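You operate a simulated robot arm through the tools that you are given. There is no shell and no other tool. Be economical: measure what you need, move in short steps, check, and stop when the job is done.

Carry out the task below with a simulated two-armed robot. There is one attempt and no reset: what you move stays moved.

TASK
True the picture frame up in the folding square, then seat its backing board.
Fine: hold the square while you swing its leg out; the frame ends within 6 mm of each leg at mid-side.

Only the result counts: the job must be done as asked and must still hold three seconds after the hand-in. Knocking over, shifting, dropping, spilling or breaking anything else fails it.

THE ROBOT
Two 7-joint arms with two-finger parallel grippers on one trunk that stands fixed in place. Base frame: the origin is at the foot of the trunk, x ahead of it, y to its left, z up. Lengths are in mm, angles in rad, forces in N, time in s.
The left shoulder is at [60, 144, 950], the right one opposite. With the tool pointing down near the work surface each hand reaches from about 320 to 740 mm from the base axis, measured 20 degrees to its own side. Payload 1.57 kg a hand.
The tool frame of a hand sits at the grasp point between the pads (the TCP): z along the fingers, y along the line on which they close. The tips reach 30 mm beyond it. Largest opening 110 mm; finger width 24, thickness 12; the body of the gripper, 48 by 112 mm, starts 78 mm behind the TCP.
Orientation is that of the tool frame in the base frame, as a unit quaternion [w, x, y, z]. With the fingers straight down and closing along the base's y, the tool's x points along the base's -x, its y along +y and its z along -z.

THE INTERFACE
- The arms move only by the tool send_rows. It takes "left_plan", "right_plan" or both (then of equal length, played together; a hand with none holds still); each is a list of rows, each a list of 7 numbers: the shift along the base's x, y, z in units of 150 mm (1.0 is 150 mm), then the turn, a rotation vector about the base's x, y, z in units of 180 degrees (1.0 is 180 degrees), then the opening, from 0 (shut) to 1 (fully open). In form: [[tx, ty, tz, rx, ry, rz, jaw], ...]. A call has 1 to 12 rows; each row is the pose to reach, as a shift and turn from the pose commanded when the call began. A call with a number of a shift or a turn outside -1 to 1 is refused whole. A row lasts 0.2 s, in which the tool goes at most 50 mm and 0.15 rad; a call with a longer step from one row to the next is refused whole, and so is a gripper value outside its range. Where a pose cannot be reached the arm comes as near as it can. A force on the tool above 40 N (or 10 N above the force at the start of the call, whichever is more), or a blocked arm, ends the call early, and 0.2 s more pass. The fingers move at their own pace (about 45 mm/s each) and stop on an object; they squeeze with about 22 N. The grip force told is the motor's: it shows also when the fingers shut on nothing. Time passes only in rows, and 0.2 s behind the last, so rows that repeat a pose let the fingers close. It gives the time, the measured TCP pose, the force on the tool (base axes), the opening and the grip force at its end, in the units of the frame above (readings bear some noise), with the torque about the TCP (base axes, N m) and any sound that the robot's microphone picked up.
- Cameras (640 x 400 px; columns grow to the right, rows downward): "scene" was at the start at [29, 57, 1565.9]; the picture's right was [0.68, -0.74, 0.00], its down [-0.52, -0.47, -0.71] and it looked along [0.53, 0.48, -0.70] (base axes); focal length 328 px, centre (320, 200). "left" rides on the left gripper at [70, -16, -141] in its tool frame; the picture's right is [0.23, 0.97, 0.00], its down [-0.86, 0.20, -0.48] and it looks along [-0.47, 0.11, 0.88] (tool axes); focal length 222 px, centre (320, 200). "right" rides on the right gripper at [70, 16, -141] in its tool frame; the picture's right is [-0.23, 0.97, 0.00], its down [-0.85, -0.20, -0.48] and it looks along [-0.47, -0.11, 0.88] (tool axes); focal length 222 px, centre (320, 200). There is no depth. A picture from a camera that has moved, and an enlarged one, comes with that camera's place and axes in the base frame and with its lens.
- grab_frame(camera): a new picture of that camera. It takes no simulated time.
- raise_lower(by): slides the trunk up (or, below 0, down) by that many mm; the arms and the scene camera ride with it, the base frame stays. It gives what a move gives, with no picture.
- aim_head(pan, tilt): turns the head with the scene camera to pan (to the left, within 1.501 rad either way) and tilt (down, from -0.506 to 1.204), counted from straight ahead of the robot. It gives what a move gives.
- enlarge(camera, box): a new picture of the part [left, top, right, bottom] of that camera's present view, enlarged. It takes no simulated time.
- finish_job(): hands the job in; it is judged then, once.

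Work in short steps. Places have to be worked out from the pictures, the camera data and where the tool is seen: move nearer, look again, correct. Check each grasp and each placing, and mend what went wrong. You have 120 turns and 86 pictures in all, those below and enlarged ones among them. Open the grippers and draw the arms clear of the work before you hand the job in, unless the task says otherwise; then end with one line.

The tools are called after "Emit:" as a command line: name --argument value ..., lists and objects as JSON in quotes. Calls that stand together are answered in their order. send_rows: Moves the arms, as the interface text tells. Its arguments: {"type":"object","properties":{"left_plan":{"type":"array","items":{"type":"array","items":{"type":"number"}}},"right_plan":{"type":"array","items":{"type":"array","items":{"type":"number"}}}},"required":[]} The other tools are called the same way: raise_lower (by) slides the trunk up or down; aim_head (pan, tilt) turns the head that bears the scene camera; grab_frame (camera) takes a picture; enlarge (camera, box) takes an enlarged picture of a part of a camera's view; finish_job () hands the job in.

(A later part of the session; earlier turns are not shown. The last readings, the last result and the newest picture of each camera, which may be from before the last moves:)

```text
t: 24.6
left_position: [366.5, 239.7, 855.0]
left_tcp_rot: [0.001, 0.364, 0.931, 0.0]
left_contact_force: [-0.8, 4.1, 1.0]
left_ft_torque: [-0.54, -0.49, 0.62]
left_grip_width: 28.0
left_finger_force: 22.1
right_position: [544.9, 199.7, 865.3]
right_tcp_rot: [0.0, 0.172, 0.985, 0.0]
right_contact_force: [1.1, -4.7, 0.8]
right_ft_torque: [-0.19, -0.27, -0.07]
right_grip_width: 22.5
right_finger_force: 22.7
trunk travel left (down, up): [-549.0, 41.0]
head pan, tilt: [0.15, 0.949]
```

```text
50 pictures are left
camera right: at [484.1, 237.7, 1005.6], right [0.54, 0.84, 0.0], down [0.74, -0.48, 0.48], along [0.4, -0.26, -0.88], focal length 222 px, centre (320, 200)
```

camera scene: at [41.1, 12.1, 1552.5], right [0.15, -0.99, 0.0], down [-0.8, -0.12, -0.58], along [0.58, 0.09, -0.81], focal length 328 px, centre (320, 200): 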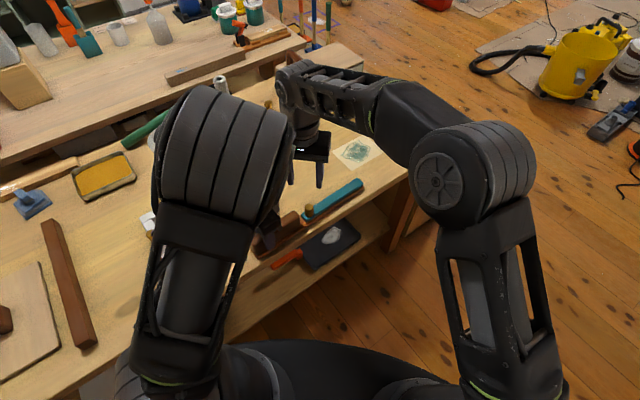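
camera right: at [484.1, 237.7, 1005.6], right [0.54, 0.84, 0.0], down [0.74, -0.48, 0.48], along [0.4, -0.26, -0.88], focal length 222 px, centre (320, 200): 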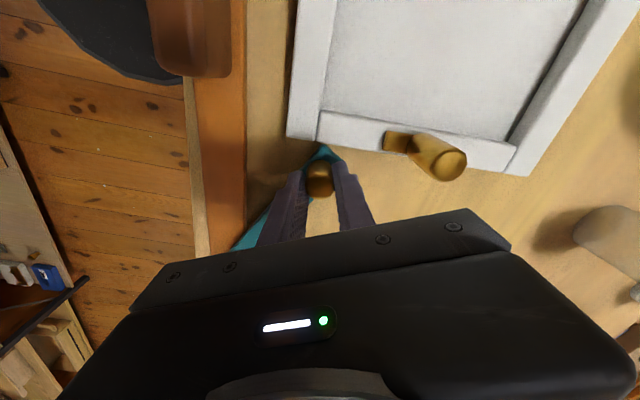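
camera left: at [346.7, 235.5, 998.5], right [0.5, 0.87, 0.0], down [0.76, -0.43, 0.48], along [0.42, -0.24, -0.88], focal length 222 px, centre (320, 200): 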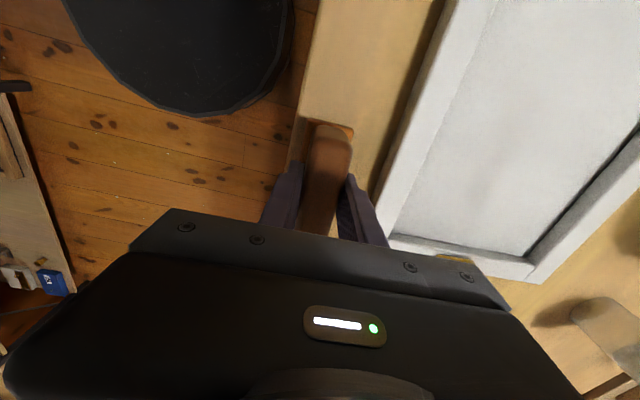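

The right hand came 10 mm farther than meant, so the leg tip is close to the frame. I'll swing it back out to about 39°.

Emit:
send_rows --right_plan '[[0.07, 0.016, 0, 0, 0, 0, 0], [0.14, 0.031, 0, 0, 0, 0, 0], [0.14, 0.031, 0, 0, 0, 0, 0]]'

Emit:
grab_frame --camera "right"

```text
t: 25.4
left_position: [367.3, 240.2, 854.6]
left_tcp_rot: [0.0, 0.365, 0.931, 0.0]
left_contact_force: [1.7, 0.3, 0.6]
left_ft_torque: [-0.3, -0.65, 0.4]
left_grip_width: 28.3
left_finger_force: 22.1
right_position: [566.2, 204.1, 865.2]
right_tcp_rot: [0.001, 0.17, 0.985, 0.001]
right_contact_force: [-1.1, 0.5, 1.0]
right_ft_torque: [0.0, -0.07, -0.17]
right_grip_width: 22.7
right_finger_force: 22.0
trunk travel left (down, up): [-549.0, 41.0]
head pan, tilt: [0.15, 0.949]
```

```text
49 pictures are left
camera right: at [504.4, 242.2, 1005.6], right [0.54, 0.84, 0.0], down [0.74, -0.48, 0.48], along [0.4, -0.26, -0.88], focal length 222 px, centre (320, 200)
```

right: 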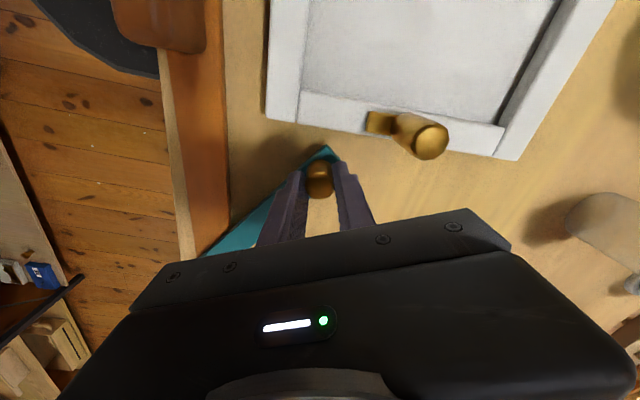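

The leg sits at about 40°, clear of the frame. I'll release the peg, rise, close the fingers, and move over the inside of the leg near the hinge.

Emit:
send_rows --right_plan '[[0, 0, 0, 0, 0, 0, 0.3], [0, 0, 0.1, 0, 0, 0, 0.4], [0, 0, 0.4, 0, 0, 0, 0.3], [-0.05, -0.2, 0.6, 0, 0, 0, 0.1], [-0.12, -0.45, 0.6, 0, 0, 0, 0], [-0.21, -0.71, 0.6, 0, 0, 0, 0], [-0.21, -0.71, 0.5, 0, 0, 0, 0]]'

Emit:
grab_frame --camera "right"

Emit:
enlarge --camera "scene" --box '[200, 130, 400, 270]'

```text
t: 27.0
left_position: [367.5, 240.8, 854.9]
left_tcp_rot: [0.0, 0.365, 0.931, 0.0]
left_contact_force: [-0.1, 0.1, -1.9]
left_ft_torque: [0.12, 0.16, 0.01]
left_grip_width: 27.6
left_finger_force: 22.5
right_position: [535.9, 98.9, 942.4]
right_tcp_rot: [0.001, 0.17, 0.985, 0.001]
right_contact_force: [0.7, 0.1, 0.0]
right_ft_torque: [-0.04, 0.01, -0.01]
right_grip_width: 0.1
right_finger_force: 21.7
right hand out of reach, approached as far as the arm can: row 3
trunk travel left (down, up): [-549.0, 41.0]
head pan, tilt: [0.15, 0.949]
```

```text
48 pictures are left
camera right: at [474.9, 136.2, 1082.4], right [0.54, 0.84, 0.0], down [0.74, -0.48, 0.48], along [0.4, -0.26, -0.88], focal length 222 px, centre (320, 200)
```

right: 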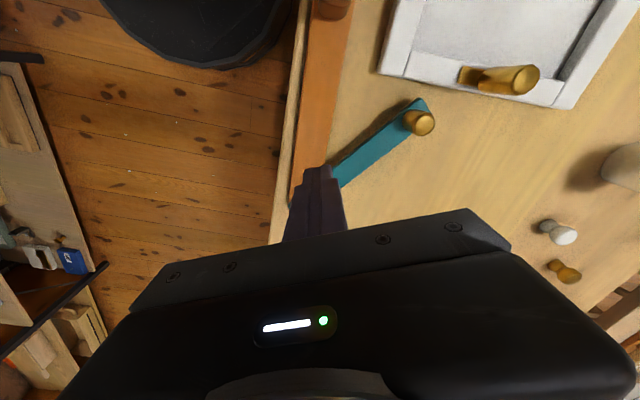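

```text
2.86 times, centred on (300, 200) of scene
camera zoom: at [40.9, 13.2, 1552.5], right [0.15, -0.99, 0.0], down [-0.8, -0.12, -0.58], along [0.58, 0.09, -0.81], focal length 936 px, centre (377, 200)
```

zoom: 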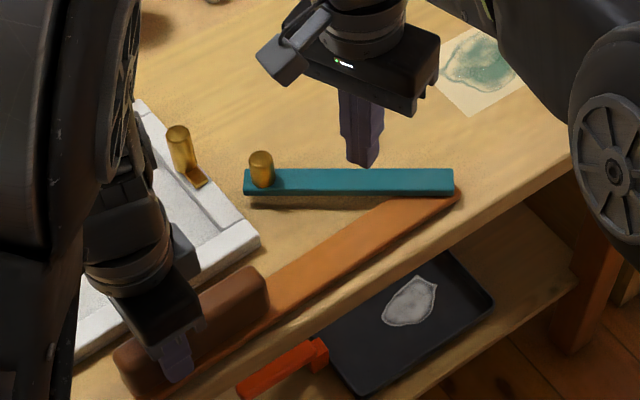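

The leg holds its angle. I'll shift 8 mm away from it and lower the closed fingers between leg and stock to z ≈ 857.

Emit:
send_rows --right_plan '[[-0.055, -0.01, -0.2, 0, 0, 0, 0], [-0.055, -0.01, -0.4, 0, 0, 0, 0], [-0.055, -0.01, -0.5, 0, 0, 0, 0], [-0.055, -0.01, -0.567, 0, 0, 0, 0]]'

Emit:
enlarge --camera "scene" --box '[200, 130, 400, 270]'

```text
t: 28.0
left_position: [367.7, 240.1, 855.8]
left_tcp_rot: [0.0, 0.365, 0.931, 0.0]
left_contact_force: [0.8, -0.4, -2.8]
left_ft_torque: [0.13, 0.16, 0.02]
left_grip_width: 28.0
left_finger_force: 22.2
right_position: [526.8, 96.0, 857.0]
right_tcp_rot: [0.001, 0.172, 0.985, 0.001]
right_contact_force: [-0.1, 0.1, 0.6]
right_ft_torque: [0.01, -0.01, -0.01]
right_grip_width: 0.0
right_finger_force: 20.9
trunk travel left (down, up): [-549.0, 41.0]
head pan, tilt: [0.15, 0.949]
```

```text
2.86 times, centred on (300, 200) of scene
camera zoom: at [41.1, 12.8, 1552.5], right [0.15, -0.99, 0.0], down [-0.8, -0.12, -0.58], along [0.58, 0.09, -0.81], focal length 936 px, centre (377, 200)
```

zoom: 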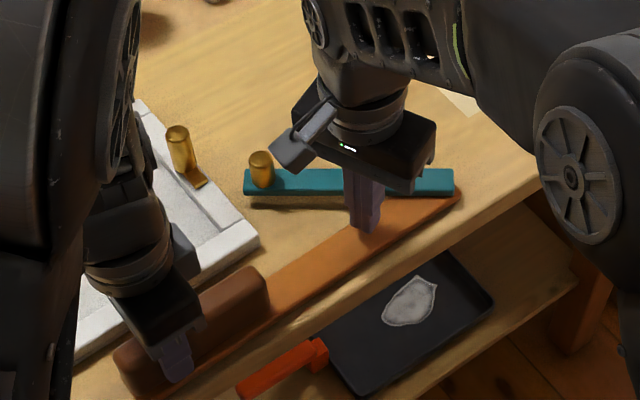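

The fingertips are inside the leg, above the stock. I'll push the leg round in an arc to about 75°.

Emit:
send_rows --right_plan '[[0.09, 0.026, 0, 0, 0, 0, 0], [0.183, 0.052, 0, 0, 0, 0, 0], [0.224, 0.068, 0, 0, 0, 0, 0], [0.265, 0.083, 0, 0, 0, 0, 0], [0.31, 0.091, 0, 0, 0, 0, 0], [0.352, 0.099, 0, 0, 0, 0, 0], [0.397, 0.1, 0, 0, 0, 0, 0], [0.441, 0.1, 0, 0, 0, 0, 0]]'

Emit:
enlarge --camera "scene" --box '[200, 130, 400, 270]'

```text
t: 29.8
left_position: [367.4, 240.2, 855.8]
left_tcp_rot: [0.0, 0.365, 0.931, 0.0]
left_contact_force: [0.2, 0.3, -2.3]
left_ft_torque: [0.12, 0.19, -0.02]
left_grip_width: 27.7
left_finger_force: 21.9
right_position: [594.2, 111.7, 856.7]
right_tcp_rot: [0.0, 0.171, 0.985, 0.0]
right_contact_force: [0.1, 0.4, 0.1]
right_ft_torque: [-0.01, 0.02, 0.06]
right_grip_width: 0.0
right_finger_force: 21.4
trunk travel left (down, up): [-549.0, 41.0]
head pan, tilt: [0.15, 0.949]
```

```text
2.86 times, centred on (300, 200) of scene
camera zoom: at [41.1, 12.7, 1552.5], right [0.15, -0.99, 0.0], down [-0.8, -0.12, -0.58], along [0.58, 0.09, -0.81], focal length 936 px, centre (377, 200)
```

zoom: 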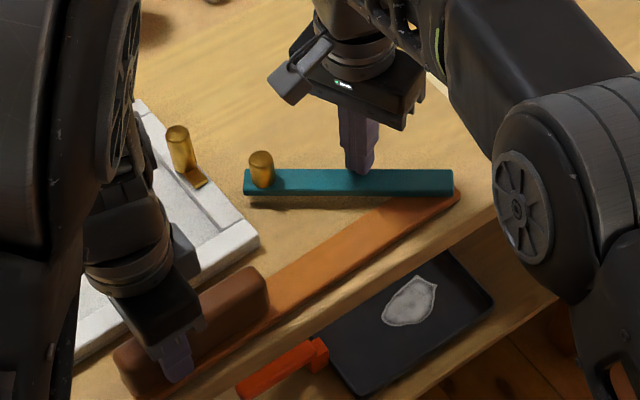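

The tips at z 827 slid over the top of the leg without touching it. I'll rise, go back to the inside, and lower 8 mm deeper.

Emit:
send_rows --right_plan '[[0, 0, 0.15, 0, 0, 0, 0], [-0.2, -0.04, 0.15, 0, 0, 0, 0], [-0.441, -0.1, 0.15, 0, 0, 0, 0], [-0.441, -0.1, 0.05, 0, 0, 0, 0], [-0.441, -0.1, -0.03, 0, 0, 0, 0], [-0.441, -0.1, -0.053, 0, 0, 0, 0]]'

```text
t: 31.2
left_position: [367.7, 240.0, 855.4]
left_tcp_rot: [0.0, 0.366, 0.931, 0.0]
left_contact_force: [0.0, 0.0, -2.2]
left_ft_torque: [0.13, 0.17, 0.01]
left_grip_width: 27.8
left_finger_force: 22.1
right_position: [526.2, 96.5, 847.6]
right_tcp_rot: [0.0, 0.172, 0.985, 0.0]
right_contact_force: [-0.4, 0.7, 0.0]
right_ft_torque: [-0.01, -0.01, -0.03]
right_grip_width: 0.0
right_finger_force: 21.5
trunk travel left (down, up): [-549.0, 41.0]
head pan, tilt: [0.15, 0.949]
```

No contact with the stock at z 848. I'll push the leg again along the arc.

Emit:
send_rows --right_plan '[[0.09, 0.026, 0, 0, 0, 0, 0], [0.183, 0.052, 0, 0, 0, 0, 0], [0.224, 0.068, 0, 0, 0, 0, 0], [0.265, 0.083, 0, 0, 0, 0, 0], [0.31, 0.091, 0, 0, 0, 0, 0], [0.352, 0.099, 0, 0, 0, 0, 0], [0.397, 0.1, 0, 0, 0, 0, 0], [0.441, 0.1, 0, 0, 0, 0, 0]]'

Emit:
enlarge --camera "scene" --box '[200, 130, 400, 270]'

```text
t: 33.0
left_position: [367.6, 240.3, 855.3]
left_tcp_rot: [0.0, 0.366, 0.931, 0.0]
left_contact_force: [2.4, 0.6, -1.0]
left_ft_torque: [-0.22, -0.31, 0.46]
left_grip_width: 28.2
left_finger_force: 21.8
right_position: [592.1, 112.0, 847.6]
right_tcp_rot: [-0.001, 0.171, 0.985, 0.0]
right_contact_force: [-2.5, 0.4, -0.7]
right_ft_torque: [-0.04, 0.06, 0.01]
right_grip_width: 0.0
right_finger_force: 21.1
trunk travel left (down, up): [-549.0, 41.0]
head pan, tilt: [0.15, 0.949]
```

```text
2.86 times, centred on (300, 200) of scene
camera zoom: at [40.9, 12.8, 1552.5], right [0.15, -0.99, 0.0], down [-0.8, -0.12, -0.58], along [0.58, 0.09, -0.81], focal length 936 px, centre (377, 200)
```

zoom: 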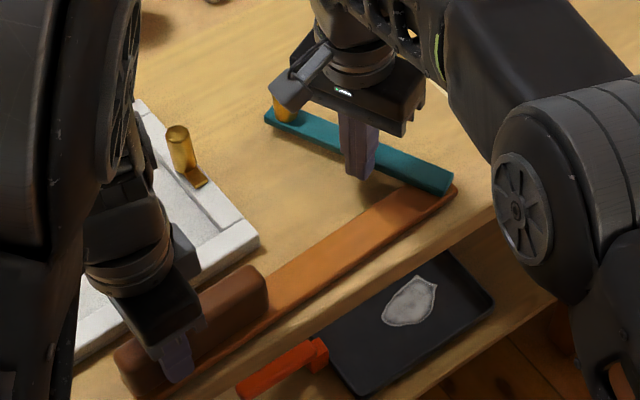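

The leg is now at about 67°. I'll keep pushing toward about 82° in small steps, watching for a stop.

Emit:
send_rows --right_plan '[[0.035, -0.016, 0, 0, 0, 0, 0], [0.07, -0.033, 0, 0, 0, 0, 0], [0.105, -0.049, 0, 0, 0, 0, 0], [0.125, -0.06, 0, 0, 0, 0, 0]]'

Emit:
enlarge --camera "scene" --box '[200, 130, 400, 270]'

```text
t: 34.0
left_position: [368.3, 239.2, 855.1]
left_tcp_rot: [0.0, 0.365, 0.931, 0.0]
left_contact_force: [3.0, -1.2, -1.9]
left_ft_torque: [-0.16, -0.3, 0.17]
left_grip_width: 27.9
left_finger_force: 21.8
right_position: [611.5, 104.2, 847.0]
right_tcp_rot: [0.001, 0.171, 0.985, 0.0]
right_contact_force: [-1.2, 1.7, -0.3]
right_ft_torque: [0.07, 0.05, -0.04]
right_grip_width: 0.1
right_finger_force: 21.3
trunk travel left (down, up): [-549.0, 41.0]
head pan, tilt: [0.15, 0.949]
```

```text
2.86 times, centred on (300, 200) of scene
camera zoom: at [40.9, 12.7, 1552.5], right [0.15, -0.99, 0.0], down [-0.8, -0.12, -0.58], along [0.58, 0.09, -0.81], focal length 936 px, centre (377, 200)
```

zoom: 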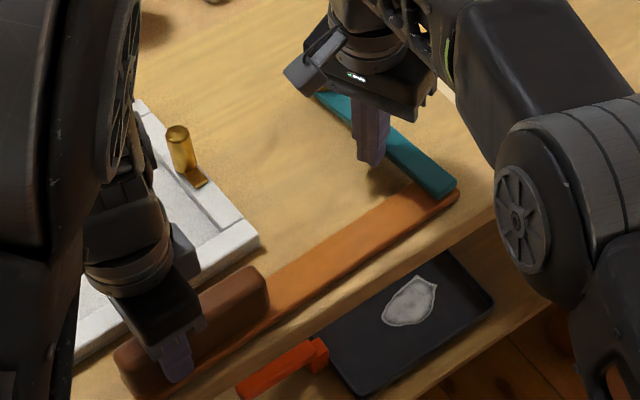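

The leg measures about 88°. I'll push a little more in small steps to feel whether there is a stop at 90°.

Emit:
send_rows --right_plan '[[0.013, -0.012, 0, 0, 0, 0, 0], [0.026, -0.024, 0, 0, 0, 0, 0], [0.026, -0.024, 0, 0, 0, 0, 0]]'

Emit:
enlarge --camera "scene" --box '[220, 130, 380, 250]'

```text
t: 34.8
left_position: [367.8, 239.0, 855.1]
left_tcp_rot: [0.001, 0.366, 0.931, 0.0]
left_contact_force: [5.6, -3.0, -4.1]
left_ft_torque: [0.25, 0.41, -0.06]
left_grip_width: 27.6
left_finger_force: 21.9
right_position: [615.2, 98.5, 847.8]
right_tcp_rot: [0.0, 0.171, 0.985, 0.001]
right_contact_force: [-6.0, 3.5, 1.1]
right_ft_torque: [0.08, 0.17, 0.0]
right_grip_width: 0.0
right_finger_force: 21.5
trunk travel left (down, up): [-549.0, 41.0]
head pan, tilt: [0.15, 0.949]
```

```text
3.33 times, centred on (300, 190) of scene
camera zoom: at [40.9, 12.7, 1552.5], right [0.15, -0.99, 0.0], down [-0.8, -0.12, -0.58], along [0.58, 0.09, -0.81], focal length 1092 px, centre (387, 233)
```

zoom: 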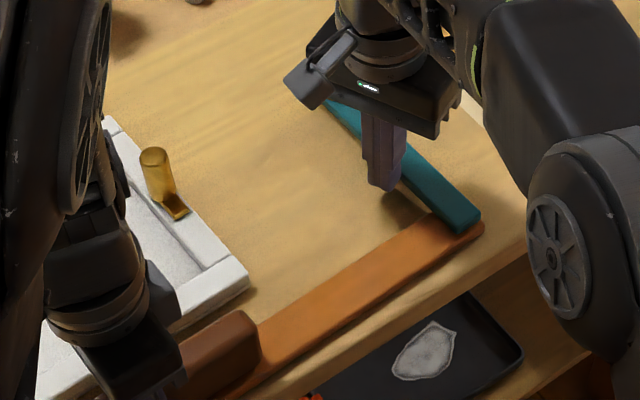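

The force rose from 2 to 7 N, which suggests a stop. I'll press 2 mm more to confirm.

Emit:
send_rows --right_plan '[[0.012, -0.011, 0, 0, 0, 0, 0], [0.012, -0.011, 0, 0, 0, 0, 0]]'

```text
t: 35.4
left_position: [368.7, 240.5, 855.4]
left_tcp_rot: [0.001, 0.365, 0.931, 0.001]
left_contact_force: [13.0, -7.8, -4.7]
left_ft_torque: [0.09, 0.4, -0.13]
left_grip_width: 27.8
left_finger_force: 22.1
right_position: [616.0, 99.4, 847.3]
right_tcp_rot: [-0.001, 0.172, 0.985, 0.001]
right_contact_force: [-13.1, 8.9, 3.4]
right_ft_torque: [0.19, 0.29, -0.12]
right_grip_width: 0.2
right_finger_force: 21.7
trunk travel left (down, up): [-549.0, 41.0]
head pan, tilt: [0.15, 0.949]
```

There is a firm stop: 16 N with no movement, so the leg is fully open. I'll back the right hand off and draw it clear.

Emit:
send_rows --right_plan '[[-0.07, 0.06, 0, 0, 0, 0, 0], [-0.07, 0.06, 0.3, 0, 0, 0, 0], [-0.1, -0.05, 0.6, 0, 0, 0, 0], [-0.2, -0.3, 0.8, 0, 0, 0, 0], [-0.4, -0.5, 0.9, 0, 0, 0, 0], [-0.65, -0.68, 0.98, 0, 0, 0, 0], [-0.9, -0.85, 1, 0, 0, 0, 0]]'

Emit:
grab_frame --camera "scene"

Emit:
enlarge --camera "scene" --box '[220, 110, 380, 250]'

```text
refused: row 4 steps farther than a row can; nothing moved
```

```text
41 pictures are left
camera scene: at [40.9, 12.8, 1552.5], right [0.15, -0.99, 0.0], down [-0.8, -0.12, -0.58], along [0.58, 0.09, -0.81], focal length 328 px, centre (320, 200)
```

scene: 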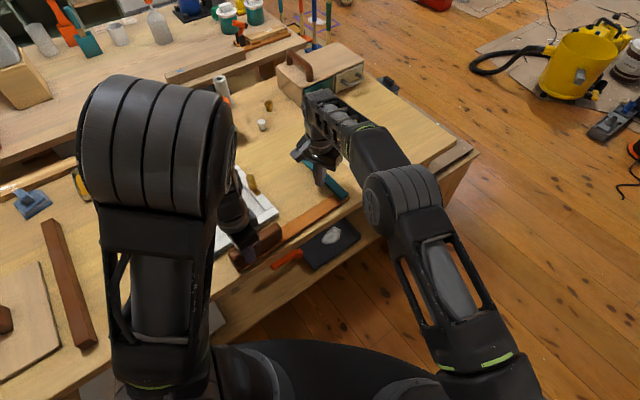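

```text
2.86 times, centred on (300, 180) of scene
camera zoom: at [40.9, 12.8, 1552.5], right [0.15, -0.99, 0.0], down [-0.8, -0.12, -0.58], along [0.58, 0.09, -0.81], focal length 936 px, centre (377, 257)
```

zoom: 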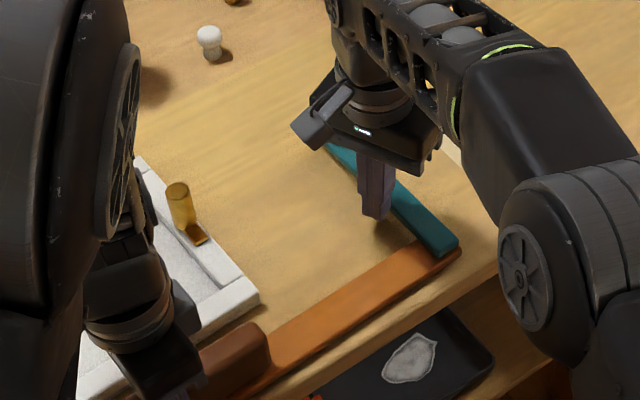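

That step was too long, so I'll retract with smaller steps and no picture yet.

Emit:
send_rows --right_plan '[[-0.07, 0.06, 0, 0, 0, 0, 0], [-0.07, 0.06, 0.25, 0, 0, 0, 0], [-0.1, -0.05, 0.5, 0, 0, 0, 0], [-0.2, -0.25, 0.65, 0, 0, 0, 0], [-0.35, -0.45, 0.8, 0, 0, 0, 0], [-0.55, -0.62, 0.9, 0, 0, 0, 0], [-0.75, -0.8, 0.98, 0, 0, 0, 0]]'

```text
t: 37.0
left_position: [366.5, 239.4, 856.5]
left_tcp_rot: [0.0, 0.365, 0.931, 0.0]
left_contact_force: [-0.3, -0.1, -1.8]
left_ft_torque: [0.15, 0.19, -0.03]
left_grip_width: 27.6
left_finger_force: 22.2
right_position: [503.7, -21.1, 993.8]
right_tcp_rot: [0.001, 0.171, 0.985, 0.002]
right_contact_force: [0.2, -0.6, -0.3]
right_ft_torque: [0.0, 0.0, -0.01]
right_grip_width: 0.0
right_finger_force: 21.8
trunk travel left (down, up): [-549.0, 41.0]
head pan, tilt: [0.15, 0.949]
```

The leg stays put. I'll release the grip with the left hand, rise straight up, then move over the frame's right end to look.

Emit:
send_rows --left_plan '[[0, 0, 0, 0, 0, 0, 0.3], [0, 0, 0, 0, 0, 0, 0.5], [0, 0, 0.2, 0, 0, 0, 0.5], [0, 0, 0.5, 0, 0, 0, 0.5], [0.1, 0.05, 0.8, 0, 0, 0, 0.5], [0.3, 0.15, 1, 0, 0, 0, 0.5], [0.5, 0.25, 1, 0, 0, 0, 0.5]]'

Emit:
grab_frame --camera "left"

```text
t: 38.6
left_position: [441.9, 276.0, 1004.0]
left_tcp_rot: [-0.001, 0.365, 0.931, 0.0]
left_contact_force: [0.0, 0.5, -0.5]
left_ft_torque: [-0.01, 0.02, -0.01]
left_grip_width: 54.9
left_finger_force: 0.1
right_position: [506.6, -20.5, 994.1]
right_tcp_rot: [-0.001, 0.172, 0.985, 0.001]
right_contact_force: [-0.1, 0.8, -0.1]
right_ft_torque: [0.02, 0.02, 0.03]
right_grip_width: 0.1
right_finger_force: 21.0
trunk travel left (down, up): [-549.0, 41.0]
head pan, tilt: [0.15, 0.949]
```

```text
39 pictures are left
camera left: at [378.9, 310.5, 1146.5], right [0.49, 0.87, 0.0], down [0.76, -0.43, 0.48], along [0.41, -0.24, -0.88], focal length 222 px, centre (320, 200)
```

left: 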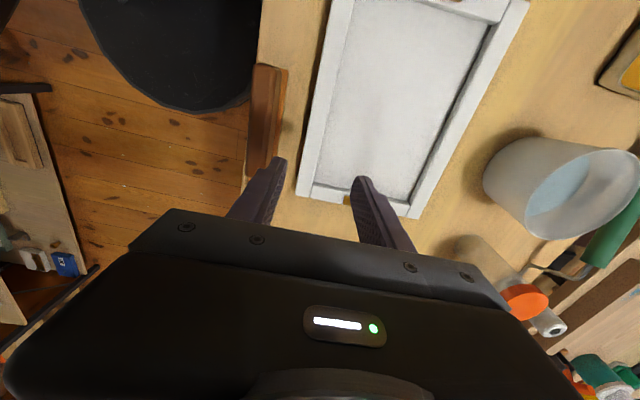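

Combining earlier views, the frame's right peg is near (567, 281) with its top about z 870. I'll move the left hand above it, lower to z ≈ 915, and look.

Emit:
send_rows --left_plan '[[0.3, 0.01, 0, 0, 0, 0, 0.5], [0.6, 0.02, 0, 0, 0, 0, 0.5], [0.833, 0.033, -0.1, 0, 0, 0, 0.5], [0.833, 0.033, -0.35, 0, 0, 0, 0.5], [0.833, 0.033, -0.6, 0, 0, 0, 0.5]]'

Emit:
grab_frame --camera "left"

```text
t: 39.8
left_position: [528.6, 246.5, 940.6]
left_tcp_rot: [0.0, 0.365, 0.931, 0.0]
left_contact_force: [-0.5, -0.1, -0.1]
left_ft_torque: [0.0, 0.02, -0.02]
left_grip_width: 55.0
left_finger_force: 0.1
left hand out of reach, approached as far as the arm can: row 2, 3, 4, 5
right_position: [503.9, -19.0, 993.4]
right_tcp_rot: [0.001, 0.171, 0.985, 0.0]
right_contact_force: [0.1, -0.7, -0.2]
right_ft_torque: [0.02, 0.02, -0.01]
right_grip_width: 0.0
right_finger_force: 21.6
trunk travel left (down, up): [-549.0, 41.0]
head pan, tilt: [0.15, 0.949]
```

```text
38 pictures are left
camera left: at [465.5, 280.5, 1082.5], right [0.5, 0.87, 0.0], down [0.76, -0.43, 0.48], along [0.42, -0.24, -0.88], focal length 222 px, centre (320, 200)
```

left: 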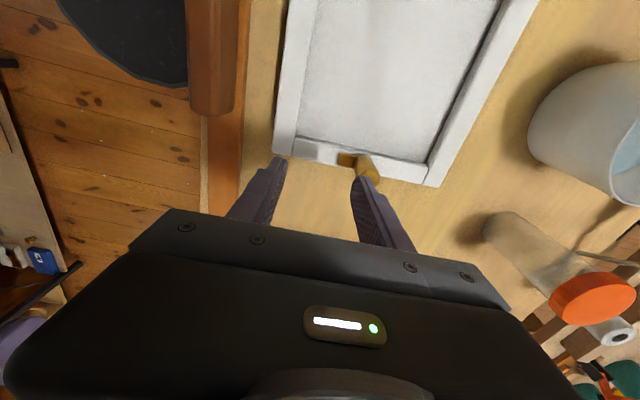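

The left hand can't reach farther at that yaw. I'll turn it back to yaw 0 and then move over the peg.

Emit:
send_rows --left_plan '[[0, 0, 0.03, 0, 0, 0.04, 0.5], [0, 0, 0.03, 0, 0, 0.08, 0.5], [0, 0, 0.03, 0, 0, 0.12, 0.5], [0, 0, 0.03, 0, 0, 0.16, 0.5], [0, 0, 0.03, 0, 0, 0.2, 0.5], [0, 0, 0.03, 0, 0, 0.238, 0.5], [0.13, 0.11, 0.0, 0, 0, 0.238, 0.5], [0.257, 0.23, -0.1, 0, 0, 0.238, 0.5]]'

Emit:
grab_frame --camera "left"

```text
t: 41.6
left_position: [529.2, 247.0, 947.1]
left_tcp_rot: [0.0, 0.0, 1.0, 0.0]
left_contact_force: [0.2, -0.2, 0.4]
left_ft_torque: [0.0, 0.0, -0.02]
left_grip_width: 55.0
left_finger_force: 0.0
left hand out of reach, approached as far as the arm can: row 7, 8
right_position: [505.6, -20.0, 993.8]
right_tcp_rot: [0.0, 0.171, 0.985, 0.0]
right_contact_force: [-0.6, 0.2, -0.2]
right_ft_torque: [0.03, -0.04, 0.02]
right_grip_width: 0.2
right_finger_force: 21.4
trunk travel left (down, up): [-549.0, 41.0]
head pan, tilt: [0.15, 0.949]
```

```text
37 pictures are left
camera left: at [460.0, 229.9, 1088.1], right [-0.23, 0.97, 0.0], down [0.85, 0.2, 0.48], along [0.47, 0.11, -0.88], focal length 222 px, centre (320, 200)
```

left: 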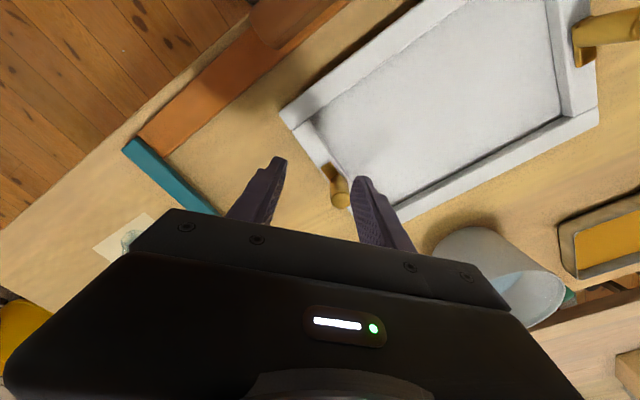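

It is still limited at z 947. Reach improves lower down, so I'll lower to about 903 (tips above the peg) and move toward the peg again.

Emit:
send_rows --left_plan '[[0, 0, -0.15, 0, 0, 0, 0.5], [0, 0, -0.293, 0, 0, 0, 0.5], [0.08, 0.12, -0.293, 0, 0, 0, 0.5], [0.17, 0.227, -0.293, 0, 0, 0, 0.5], [0.253, 0.227, -0.293, 0, 0, 0, 0.5]]'

```text
t: 42.8
left_position: [531.9, 239.1, 922.4]
left_tcp_rot: [0.0, 0.0, 1.0, 0.001]
left_contact_force: [0.5, -0.6, 0.9]
left_ft_torque: [0.0, 0.02, -0.04]
left_grip_width: 54.8
left_finger_force: 0.0
left hand out of reach, approached as far as the arm can: row 1, 2, 3, 4, 5
right_position: [504.6, -19.8, 993.5]
right_tcp_rot: [-0.001, 0.173, 0.985, 0.0]
right_contact_force: [0.2, 0.8, 0.2]
right_ft_torque: [0.0, 0.01, -0.03]
right_grip_width: 0.0
right_finger_force: 21.6
trunk travel left (down, up): [-549.0, 41.0]
head pan, tilt: [0.15, 0.949]
```

Both hands are free, so I'll raise the trunk 41 mm to bring the shoulders nearer wrist height and gain reach.

Emit:
raise_lower --by 40

Emit:
send_rows --left_plan '[[0.1, 0.12, 0, 0, 0, 0, 0.5], [0.235, 0.28, 0, 0, 0, 0, 0.5]]'

```text
t: 43.6
left_position: [531.6, 238.3, 962.9]
left_tcp_rot: [0.0, 0.0, 1.0, 0.0]
left_contact_force: [-0.7, -0.2, 0.9]
left_ft_torque: [0.0, 0.04, 0.03]
left_grip_width: 55.0
left_finger_force: 0.1
right_position: [503.8, -19.4, 1033.0]
right_tcp_rot: [0.0, 0.172, 0.985, 0.0]
right_contact_force: [0.7, -0.6, -0.9]
right_ft_torque: [0.01, -0.01, 0.02]
right_grip_width: 0.1
right_finger_force: 21.4
trunk travel left (down, up): [-589.0, 1.0]
head pan, tilt: [0.15, 0.949]
```

```text
t: 44.2
left_position: [531.7, 246.1, 985.1]
left_tcp_rot: [0.001, -0.001, 1.0, 0.0]
left_contact_force: [-0.2, 0.2, 0.3]
left_ft_torque: [0.02, 0.0, -0.03]
left_grip_width: 55.0
left_finger_force: 0.0
left hand out of reach, approached as far as the arm can: row 1, 2
right_position: [503.7, -19.4, 1033.2]
right_tcp_rot: [0.001, 0.171, 0.985, 0.0]
right_contact_force: [-0.4, -0.1, -0.4]
right_ft_torque: [0.0, 0.01, -0.03]
right_grip_width: 0.1
right_finger_force: 21.1
trunk travel left (down, up): [-589.0, 1.0]
head pan, tilt: [0.15, 0.949]
```

The arm seems stuck in a poor elbow posture. I'll back off toward the starting pose and approach again from there.

Emit:
send_rows --left_plan '[[-0.25, 0.05, 0.1, 0, 0, 0, 0.5], [-0.5, 0.15, 0.25, 0, 0, 0, 0.5], [-0.75, 0.25, 0.4, 0, 0, 0, 0.5], [-0.95, 0.4, 0.5, 0, 0, 0, 0.5], [-1, 0.55, 0.6, 0, 0, 0, 0.5]]'

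Emit:
send_rows --left_plan '[[0.2, -0.05, -0.2, 0, 0, 0, 0.5], [0.45, -0.1, -0.35, 0, 0, 0, 0.5], [0.7, -0.15, -0.5, 0, 0, 0, 0.5], [0.95, -0.2, -0.6, 0, 0, 0, 0.5]]'

```text
t: 45.4
left_position: [380.9, 329.7, 1076.5]
left_tcp_rot: [0.0, 0.0, 1.0, 0.0]
left_contact_force: [0.5, 0.8, 0.0]
left_ft_torque: [-0.02, -0.02, 0.0]
left_grip_width: 55.1
left_finger_force: 0.0
right_position: [503.7, -19.4, 1034.8]
right_tcp_rot: [0.001, 0.171, 0.985, -0.001]
right_contact_force: [-0.2, 0.1, 0.0]
right_ft_torque: [-0.04, 0.01, -0.02]
right_grip_width: 0.0
right_finger_force: 21.4
trunk travel left (down, up): [-589.0, 1.0]
head pan, tilt: [0.15, 0.949]
```

```text
t: 46.4
left_position: [502.5, 283.0, 994.6]
left_tcp_rot: [0.0, 0.0, 1.0, 0.001]
left_contact_force: [0.2, -0.7, -0.2]
left_ft_torque: [0.0, -0.02, -0.03]
left_grip_width: 54.8
left_finger_force: 0.0
left hand out of reach, approached as far as the arm can: row 3, 4
right_position: [505.4, -19.8, 1033.5]
right_tcp_rot: [-0.001, 0.171, 0.985, 0.002]
right_contact_force: [0.4, -0.9, -0.3]
right_ft_torque: [0.0, 0.03, 0.0]
right_grip_width: 0.0
right_finger_force: 21.2
trunk travel left (down, up): [-589.0, 1.0]
head pan, tilt: [0.15, 0.949]
```

Reach seems limited by height, so a lower hand should reach farther. I'll lower over the frame's recess to z ≈ 905 and then advance.

Emit:
send_rows --left_plan '[[-0.05, 0, -0.15, 0, 0, 0, 0.5], [-0.05, 0, -0.3, 0, 0, 0, 0.5], [-0.05, 0, -0.45, 0, 0, 0, 0.5], [-0.05, 0, -0.6, 0, 0, 0, 0.5]]'

Emit:
send_rows --left_plan '[[0.15, 0, 0, 0, 0, 0, 0.5], [0.3, 0, 0, 0, 0, 0, 0.5], [0.4, 0, 0, 0, 0, 0, 0.5]]'

```text
t: 47.4
left_position: [495.1, 270.1, 944.3]
left_tcp_rot: [0.003, 0.002, 1.0, 0.0]
left_contact_force: [-0.2, 1.0, 0.6]
left_ft_torque: [-0.01, 0.02, 0.0]
left_grip_width: 55.0
left_finger_force: 0.1
left hand out of reach, approached as far as the arm can: row 2, 3, 4
right_position: [504.3, -19.7, 1034.6]
right_tcp_rot: [0.0, 0.172, 0.985, 0.0]
right_contact_force: [-0.6, 0.4, -0.2]
right_ft_torque: [0.03, 0.0, -0.01]
right_grip_width: 0.2
right_finger_force: 21.5
trunk travel left (down, up): [-589.0, 1.0]
head pan, tilt: [0.15, 0.949]
```

```text
t: 48.2
left_position: [526.3, 244.3, 969.9]
left_tcp_rot: [-0.001, 0.0, 1.0, 0.002]
left_contact_force: [0.2, -0.5, -0.1]
left_ft_torque: [0.07, 0.01, -0.02]
left_grip_width: 55.2
left_finger_force: 0.0
left hand out of reach, approached as far as the arm can: row 1, 2, 3
right_position: [506.6, -21.8, 1033.5]
right_tcp_rot: [0.0, 0.172, 0.985, 0.001]
right_contact_force: [0.7, -0.2, -0.8]
right_ft_torque: [0.03, 0.04, -0.01]
right_grip_width: 0.0
right_finger_force: 21.4
trunk travel left (down, up): [-589.0, 1.0]
head pan, tilt: [0.15, 0.949]
```

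The readings show reach shrinking as the hand goes lower relative to the trunk, so lowering the trunk should help. I'll raise and retract both hands, then lower the trunk.

Emit:
send_rows --left_plan '[[-0.1, 0.05, 0.25, 0, 0, 0, 0.5], [-0.2, 0.1, 0.5, 0, 0, 0, 0.5], [-0.35, 0.15, 0.75, 0, 0, 0, 0.5], [-0.5, 0.2, 1, 0, 0, 0, 0.5]]' --right_plan '[[-0.15, -0.1, 0.2, 0, 0, 0.03, 0], [-0.3, -0.2, 0.4, 0, 0, 0.06, 0], [-0.45, -0.3, 0.6, 0, 0, 0.09, 0], [-0.5, -0.4, 0.7, 0, 0, 0.11, 0]]'

Emit:
raise_lower --by -160

```text
t: 49.2
left_position: [451.0, 274.1, 1117.9]
left_tcp_rot: [0.001, 0.0, 1.0, 0.002]
left_contact_force: [-0.5, 0.0, -0.1]
left_ft_torque: [0.01, -0.02, 0.02]
left_grip_width: 54.8
left_finger_force: 0.0
right_position: [429.2, -79.7, 1140.7]
right_tcp_rot: [0.002, -0.001, 1.0, 0.001]
right_contact_force: [0.8, -0.3, -1.1]
right_ft_torque: [-0.01, 0.01, 0.03]
right_grip_width: 0.0
right_finger_force: 21.0
trunk travel left (down, up): [-589.0, 1.0]
head pan, tilt: [0.15, 0.949]
```

```text
t: 51.1
left_position: [452.9, 273.6, 957.5]
left_tcp_rot: [0.001, 0.001, 1.0, 0.0]
left_contact_force: [0.1, 0.0, -0.7]
left_ft_torque: [0.01, -0.03, -0.01]
left_grip_width: 54.8
left_finger_force: 0.2
right_position: [430.5, -78.9, 980.2]
right_tcp_rot: [0.001, 0.0, 1.0, 0.001]
right_contact_force: [0.0, 0.1, 0.4]
right_ft_torque: [0.0, 0.01, -0.03]
right_grip_width: 0.0
right_finger_force: 20.9
trunk travel left (down, up): [-429.0, 161.0]
head pan, tilt: [0.15, 0.949]
```

Now I'll move the left hand toward the peg at (567, 281), at z ≈ 910.

Emit:
send_rows --left_plan '[[0.25, 0.02, -0.08, 0, 0, 0, 0.5], [0.5, 0.03, -0.15, 0, 0, 0, 0.5], [0.7, 0.04, -0.25, 0, 0, 0, 0.5], [0.76, 0.049, -0.317, 0, 0, 0, 0.5]]'

Emit:
grab_frame --camera "left"

```text
t: 52.1
left_position: [541.4, 260.3, 915.1]
left_tcp_rot: [0.001, 0.001, 1.0, 0.001]
left_contact_force: [0.0, 0.8, 0.8]
left_ft_torque: [0.01, 0.0, 0.01]
left_grip_width: 54.9
left_finger_force: 0.0
left hand out of reach, approached as far as the arm can: row 3, 4
right_position: [430.0, -80.4, 980.0]
right_tcp_rot: [0.0, -0.001, 1.0, 0.001]
right_contact_force: [-0.6, -0.4, -0.8]
right_ft_torque: [0.02, -0.02, 0.03]
right_grip_width: 0.1
right_finger_force: 21.1
trunk travel left (down, up): [-429.0, 161.0]
head pan, tilt: [0.15, 0.949]
```

```text
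36 pictures are left
camera left: at [470.1, 243.8, 1057.8], right [-0.23, 0.97, 0.0], down [0.85, 0.2, 0.48], along [0.47, 0.11, -0.88], focal length 222 px, centre (320, 200)
```

left: 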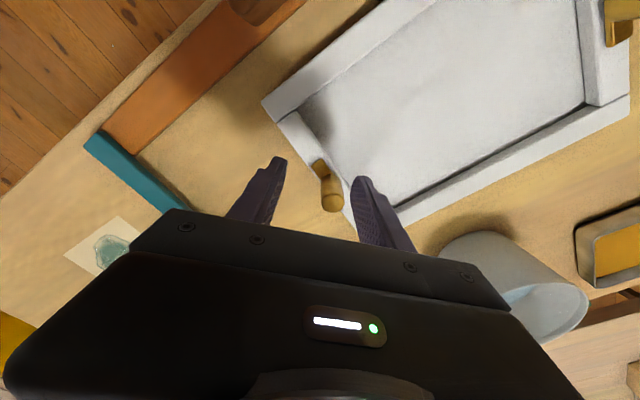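

Reach improved. I'll lift the left hand and lower the trunk another 140 mm, raising the right hand to match.

Emit:
send_rows --left_plan '[[-0.15, 0, 0.25, 0, 0, 0, 0.5], [-0.3, 0, 0.5, 0, 0, 0, 0.5], [-0.4, 0, 0.75, 0, 0, 0, 0.5], [-0.5, 0, 1, 0, 0, 0, 0.5]]' --right_plan '[[0, 0, 0.25, 0, 0, 0, 0], [-0.05, 0, 0.5, 0, 0, 0, 0], [-0.1, 0, 0.75, 0, 0, 0, 0], [-0.1, 0, 1, 0, 0, 0, 0]]'

Emit:
raise_lower --by -140

Emit:
send_rows --left_plan '[[0.2, 0.05, 0, 0, 0, 0, 0.5], [0.45, 0.09, 0, 0, 0, 0, 0.5], [0.67, 0.14, -0.05, 0, 0, 0, 0.5]]'

```text
t: 53.1
left_position: [486.8, 263.5, 1012.3]
left_tcp_rot: [0.002, 0.0, 1.0, 0.002]
left_contact_force: [0.3, 0.3, 0.3]
left_ft_torque: [-0.01, -0.03, -0.03]
left_grip_width: 55.0
left_finger_force: 0.0
left hand out of reach, approached as far as the arm can: row 3, 4
right_position: [429.3, -78.1, 1017.7]
right_tcp_rot: [0.001, 0.0, 1.0, 0.0]
right_contact_force: [-0.3, -0.4, -0.5]
right_ft_torque: [0.01, -0.02, 0.02]
right_grip_width: 0.0
right_finger_force: 21.7
right hand out of reach, approached as far as the arm can: row 2, 3, 4
trunk travel left (down, up): [-429.0, 161.0]
head pan, tilt: [0.15, 0.949]
```

```text
t: 54.7
left_position: [488.0, 262.3, 872.2]
left_tcp_rot: [0.0, -0.001, 1.0, 0.002]
left_contact_force: [-1.3, 0.7, -0.4]
left_ft_torque: [-0.01, 0.03, 0.03]
left_grip_width: 54.7
left_finger_force: 0.1
right_position: [428.9, -78.1, 878.9]
right_tcp_rot: [0.001, 0.001, 1.0, -0.001]
right_contact_force: [-0.3, 0.4, 0.2]
right_ft_torque: [0.01, -0.01, 0.0]
right_grip_width: 0.0
right_finger_force: 21.2
trunk travel left (down, up): [-289.0, 301.0]
head pan, tilt: [0.15, 0.949]
```

```text
t: 55.5
left_position: [529.9, 268.4, 852.3]
left_tcp_rot: [0.004, -0.001, 1.0, 0.002]
left_contact_force: [-4.8, 0.5, 13.9]
left_ft_torque: [-0.45, 0.33, -0.15]
left_grip_width: 54.7
left_finger_force: 0.0
left hand out of reach, approached as far as the arm can: row 1, 2, 3
right_position: [429.8, -78.0, 879.0]
right_tcp_rot: [0.001, 0.0, 1.0, 0.002]
right_contact_force: [0.4, 0.1, -0.1]
right_ft_torque: [-0.03, 0.0, -0.04]
right_grip_width: 0.0
right_finger_force: 21.1
trunk travel left (down, up): [-289.0, 301.0]
head pan, tilt: [0.15, 0.949]
```

The hand touched the frame because the trunk is now too low and the arm can't stay up. I'll raise the trunk 110 mm, which lifts the hands, and check.

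Emit:
raise_lower --by 110

Emit:
send_rows --left_plan '[[0.1, 0.03, 0, 0, 0, 0, 0.5], [0.24, 0.08, -0.2, 0, 0, 0, 0.5], [0.24, 0.08, -0.3, 0, 0, 0, 0.5]]'

Emit:
grab_frame --camera "left"

Emit:
grab_frame --camera "scene"

```text
t: 57.0
left_position: [530.2, 268.0, 961.2]
left_tcp_rot: [0.004, 0.0, 1.0, 0.002]
left_contact_force: [-0.1, -0.2, -0.1]
left_ft_torque: [0.0, -0.01, -0.02]
left_grip_width: 55.0
left_finger_force: 0.0
right_position: [429.3, -78.3, 988.5]
right_tcp_rot: [0.001, 0.0, 1.0, 0.0]
right_contact_force: [-0.4, -0.1, -0.2]
right_ft_torque: [0.0, 0.01, -0.01]
right_grip_width: 0.0
right_finger_force: 21.3
trunk travel left (down, up): [-399.0, 191.0]
head pan, tilt: [0.15, 0.949]
```

```text
t: 57.8
left_position: [543.4, 265.4, 917.7]
left_tcp_rot: [0.005, -0.001, 1.0, 0.003]
left_contact_force: [-0.8, -0.7, -0.3]
left_ft_torque: [-0.02, -0.05, -0.02]
left_grip_width: 55.1
left_finger_force: 0.1
left hand out of reach, approached as far as the arm can: row 1, 2, 3
right_position: [428.2, -77.5, 989.4]
right_tcp_rot: [0.001, 0.001, 1.0, 0.002]
right_contact_force: [0.2, 0.0, -0.2]
right_ft_torque: [-0.01, 0.04, 0.03]
right_grip_width: 0.1
right_finger_force: 20.8
trunk travel left (down, up): [-399.0, 191.0]
head pan, tilt: [0.15, 0.949]
```

```text
35 pictures are left
camera left: at [471.2, 247.7, 1058.6], right [-0.23, 0.97, 0.0], down [0.85, 0.2, 0.49], along [0.48, 0.11, -0.87], focal length 222 px, centre (320, 200)
```

left: 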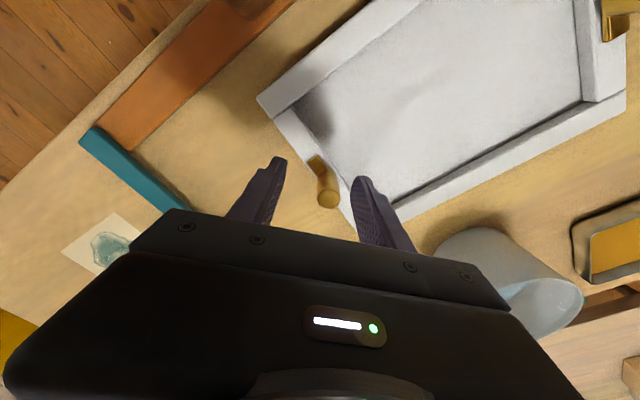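

```text
34 pictures are left
camera scene: at [41.0, 12.4, 1402.5], right [0.15, -0.99, 0.0], down [-0.8, -0.12, -0.58], along [0.58, 0.09, -0.81], focal length 328 px, centre (320, 200)
```

scene: 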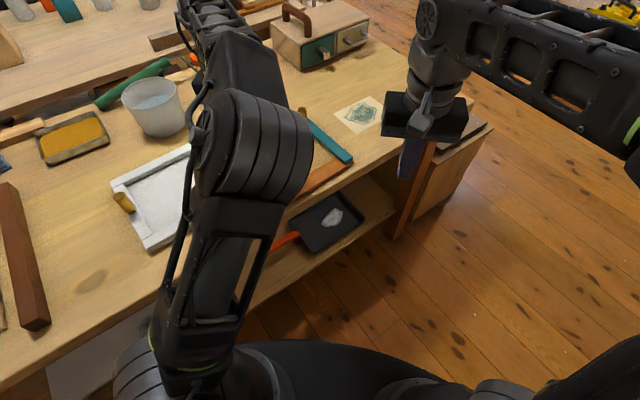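

The frame looks undisturbed and the peg is at about (570, 280). Tilting the fingers forward 20° gains reach without changing the closing direction, so I'll do that and move over the peg.

Emit:
send_rows --left_plan '[[0, 0, 0, 0, -0.04, 0, 0.5], [0.03, 0.02, 0, 0, -0.08, 0, 0.5], [0.09, 0.05, 0, 0, -0.115, 0, 0.5], [0.18, 0.1, 0, 0, -0.115, 0, 0.5]]'

Emit:
grab_frame --camera "left"

```text
t: 58.8
left_position: [571.7, 280.6, 918.5]
left_tcp_rot: [0.184, 0.0, 0.983, 0.001]
left_contact_force: [-0.6, 1.1, 0.7]
left_ft_torque: [0.02, 0.02, -0.04]
left_grip_width: 55.2
left_finger_force: 0.1
right_position: [429.1, -78.1, 988.1]
right_tcp_rot: [0.001, -0.001, 1.0, 0.0]
right_contact_force: [-0.6, 0.2, -0.1]
right_ft_torque: [0.01, 0.0, 0.0]
right_grip_width: 0.0
right_finger_force: 21.0
trunk travel left (down, up): [-399.0, 191.0]
head pan, tilt: [0.15, 0.949]
```

```text
33 pictures are left
camera left: at [453.7, 262.8, 1024.9], right [-0.21, 0.97, -0.08], down [0.62, 0.2, 0.76], along [0.75, 0.11, -0.65], focal length 222 px, centre (320, 200)
```

left: 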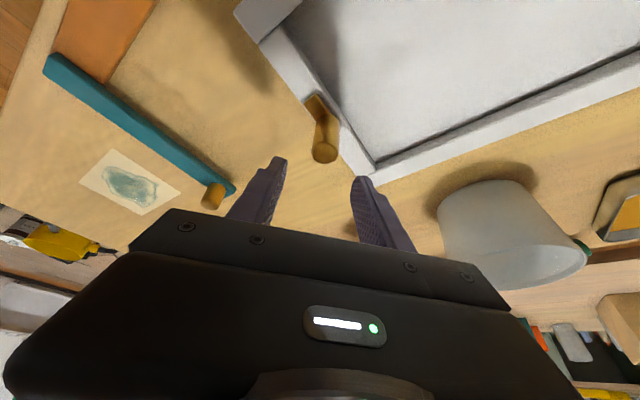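

The tilt works and the peg is directly beneath. I'll lower to z ≈ 866 and close on it.

Emit:
send_rows --left_plan '[[0, 0, -0.15, 0, 0, 0, 0.45], [0, 0, -0.28, 0, 0, 0, 0.45], [0, 0, -0.345, 0, 0, 0, 0.4], [0, 0, -0.345, 0, 0, 0, 0.2], [0, 0, -0.345, 0, 0, 0, 0], [0, 0, -0.345, 0, 0, 0, 0]]'

Emit:
grab_frame --camera "left"

```text
t: 60.2
left_position: [569.6, 280.9, 865.6]
left_tcp_rot: [0.183, 0.0, 0.983, 0.001]
left_contact_force: [1.2, 0.1, -0.5]
left_ft_torque: [-0.26, -0.16, -0.03]
left_grip_width: 23.0
left_finger_force: 22.1
right_position: [429.5, -79.4, 987.4]
right_tcp_rot: [0.001, 0.001, 1.0, 0.0]
right_contact_force: [0.3, 0.8, 0.4]
right_ft_torque: [-0.01, -0.01, -0.02]
right_grip_width: 0.0
right_finger_force: 21.2
trunk travel left (down, up): [-399.0, 191.0]
head pan, tilt: [0.15, 0.949]
```

```text
32 pictures are left
camera left: at [452.7, 263.2, 972.2], right [-0.21, 0.97, -0.08], down [0.62, 0.2, 0.76], along [0.75, 0.11, -0.65], focal length 222 px, centre (320, 200)
```

left: 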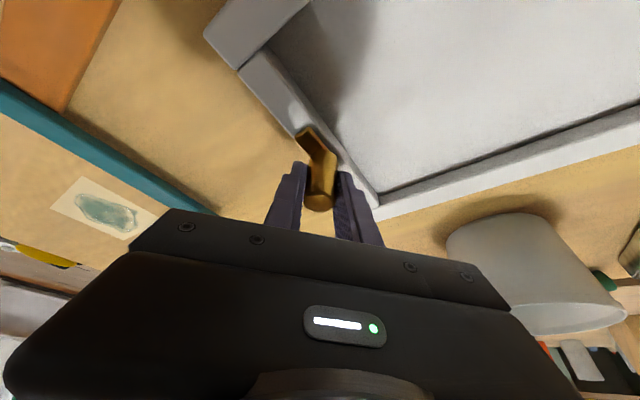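

The frame peg is held. I'll drag the frame along toward the leg, about 120 mm in +s and 25 mm toward the stock, leaving a gap on both sides.

Emit:
send_rows --left_plan '[[0.06, -0.085, 0, 0, 0, 0, 0], [0.14, -0.2, 0, 0, 0, 0, 0], [0.22, -0.317, 0, 0, 0, 0, 0], [0.3, -0.433, 0, 0, 0, 0, 0], [0.38, -0.55, 0, 0, 0, 0, 0], [0.469, -0.667, 0, 0, 0, 0, 0], [0.469, -0.667, 0, 0, 0, 0, 0]]'

Emit:
grab_frame --camera "left"

Emit:
grab_frame --camera "scene"

```text
t: 61.8
left_position: [640.3, 182.1, 864.6]
left_tcp_rot: [0.183, 0.001, 0.983, 0.001]
left_contact_force: [-0.4, 0.0, -0.9]
left_ft_torque: [-0.27, -0.18, 0.01]
left_grip_width: 23.1
left_finger_force: 21.9
right_position: [428.8, -77.6, 988.9]
right_tcp_rot: [0.001, 0.0, 1.0, 0.0]
right_contact_force: [-0.4, -0.1, 1.1]
right_ft_torque: [-0.02, -0.01, 0.04]
right_grip_width: 0.0
right_finger_force: 21.5
trunk travel left (down, up): [-399.0, 191.0]
head pan, tilt: [0.15, 0.949]
```

```text
31 pictures are left
camera left: at [522.9, 163.2, 972.2], right [-0.21, 0.97, -0.08], down [0.63, 0.2, 0.75], along [0.75, 0.11, -0.65], focal length 222 px, centre (320, 200)
```

left: 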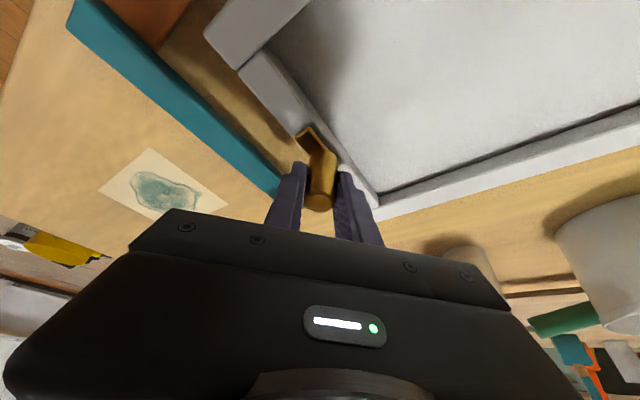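

```text
30 pictures are left
camera scene: at [40.9, 12.6, 1402.5], right [0.15, -0.99, 0.0], down [-0.8, -0.12, -0.58], along [0.58, 0.09, -0.81], focal length 328 px, centre (320, 200)
```

scene: 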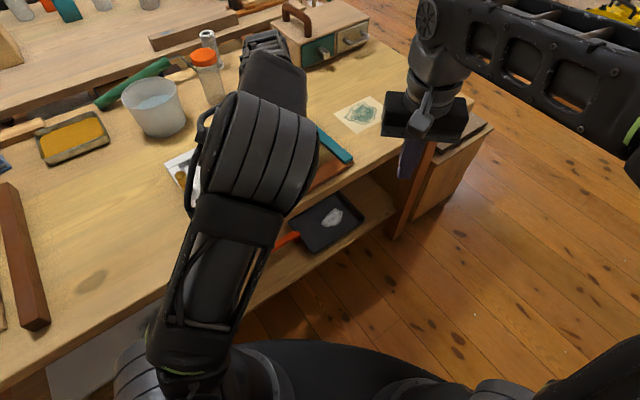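

The frame came along rigidly. I'll enlarge the corner area to measure the gaps.

Emit:
enlarge --camera "left" --box '[40, 0, 360, 200]'

```text
2.00 times, centred on (200, 100) of left
camera zoom: at [522.9, 163.2, 972.2], right [-0.21, 0.97, -0.08], down [0.63, 0.2, 0.75], along [0.75, 0.11, -0.65], focal length 444 px, centre (560, 400)
```

zoom: 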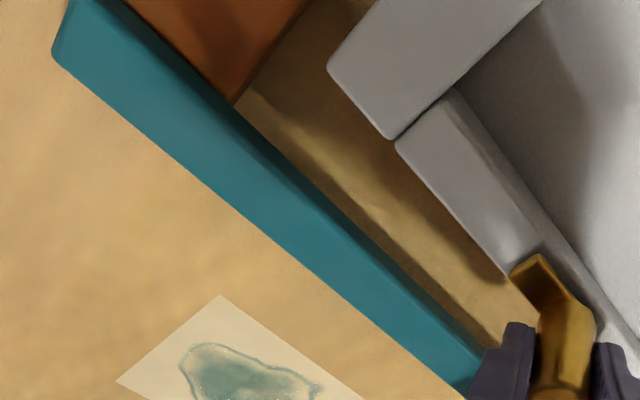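

Measured gaps: about 35 mm to the leg and 12 mm to the stock, with both sides nearly parallel. I'll move the frame 31 mm in +s and 9 mm toward the stock.

Emit:
send_rows --left_plan '[[0.05, -0.06, 0, 0, 0, 0, 0], [0.08, -0.12, 0, 0, 0, 0, 0], [0.111, -0.184, 0, 0, 0, 0, 0], [0.111, -0.184, 0, 0, 0, 0, 0]]'

Emit:
enlarge --camera "left" --box '[40, 0, 360, 200]'

```text
t: 62.8
left_position: [657.2, 154.3, 865.0]
left_tcp_rot: [0.182, -0.002, 0.983, 0.002]
left_contact_force: [-0.3, -0.3, 1.1]
left_ft_torque: [-0.19, 0.21, -0.06]
left_grip_width: 23.3
left_finger_force: 22.4
right_position: [428.5, -78.3, 988.3]
right_tcp_rot: [0.0, 0.0, 1.0, 0.0]
right_contact_force: [0.2, 0.0, 0.7]
right_ft_torque: [0.0, 0.01, 0.03]
right_grip_width: 0.1
right_finger_force: 21.2
trunk travel left (down, up): [-399.0, 191.0]
head pan, tilt: [0.15, 0.949]
```

```text
2.00 times, centred on (200, 100) of left
camera zoom: at [540.0, 136.1, 972.2], right [-0.21, 0.97, -0.08], down [0.62, 0.2, 0.76], along [0.75, 0.11, -0.65], focal length 444 px, centre (560, 400)
```

zoom: 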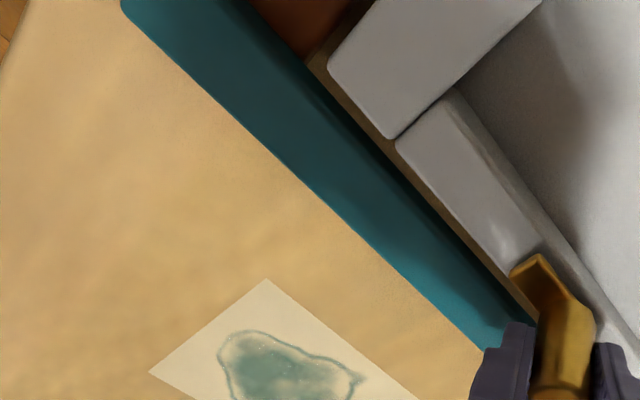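

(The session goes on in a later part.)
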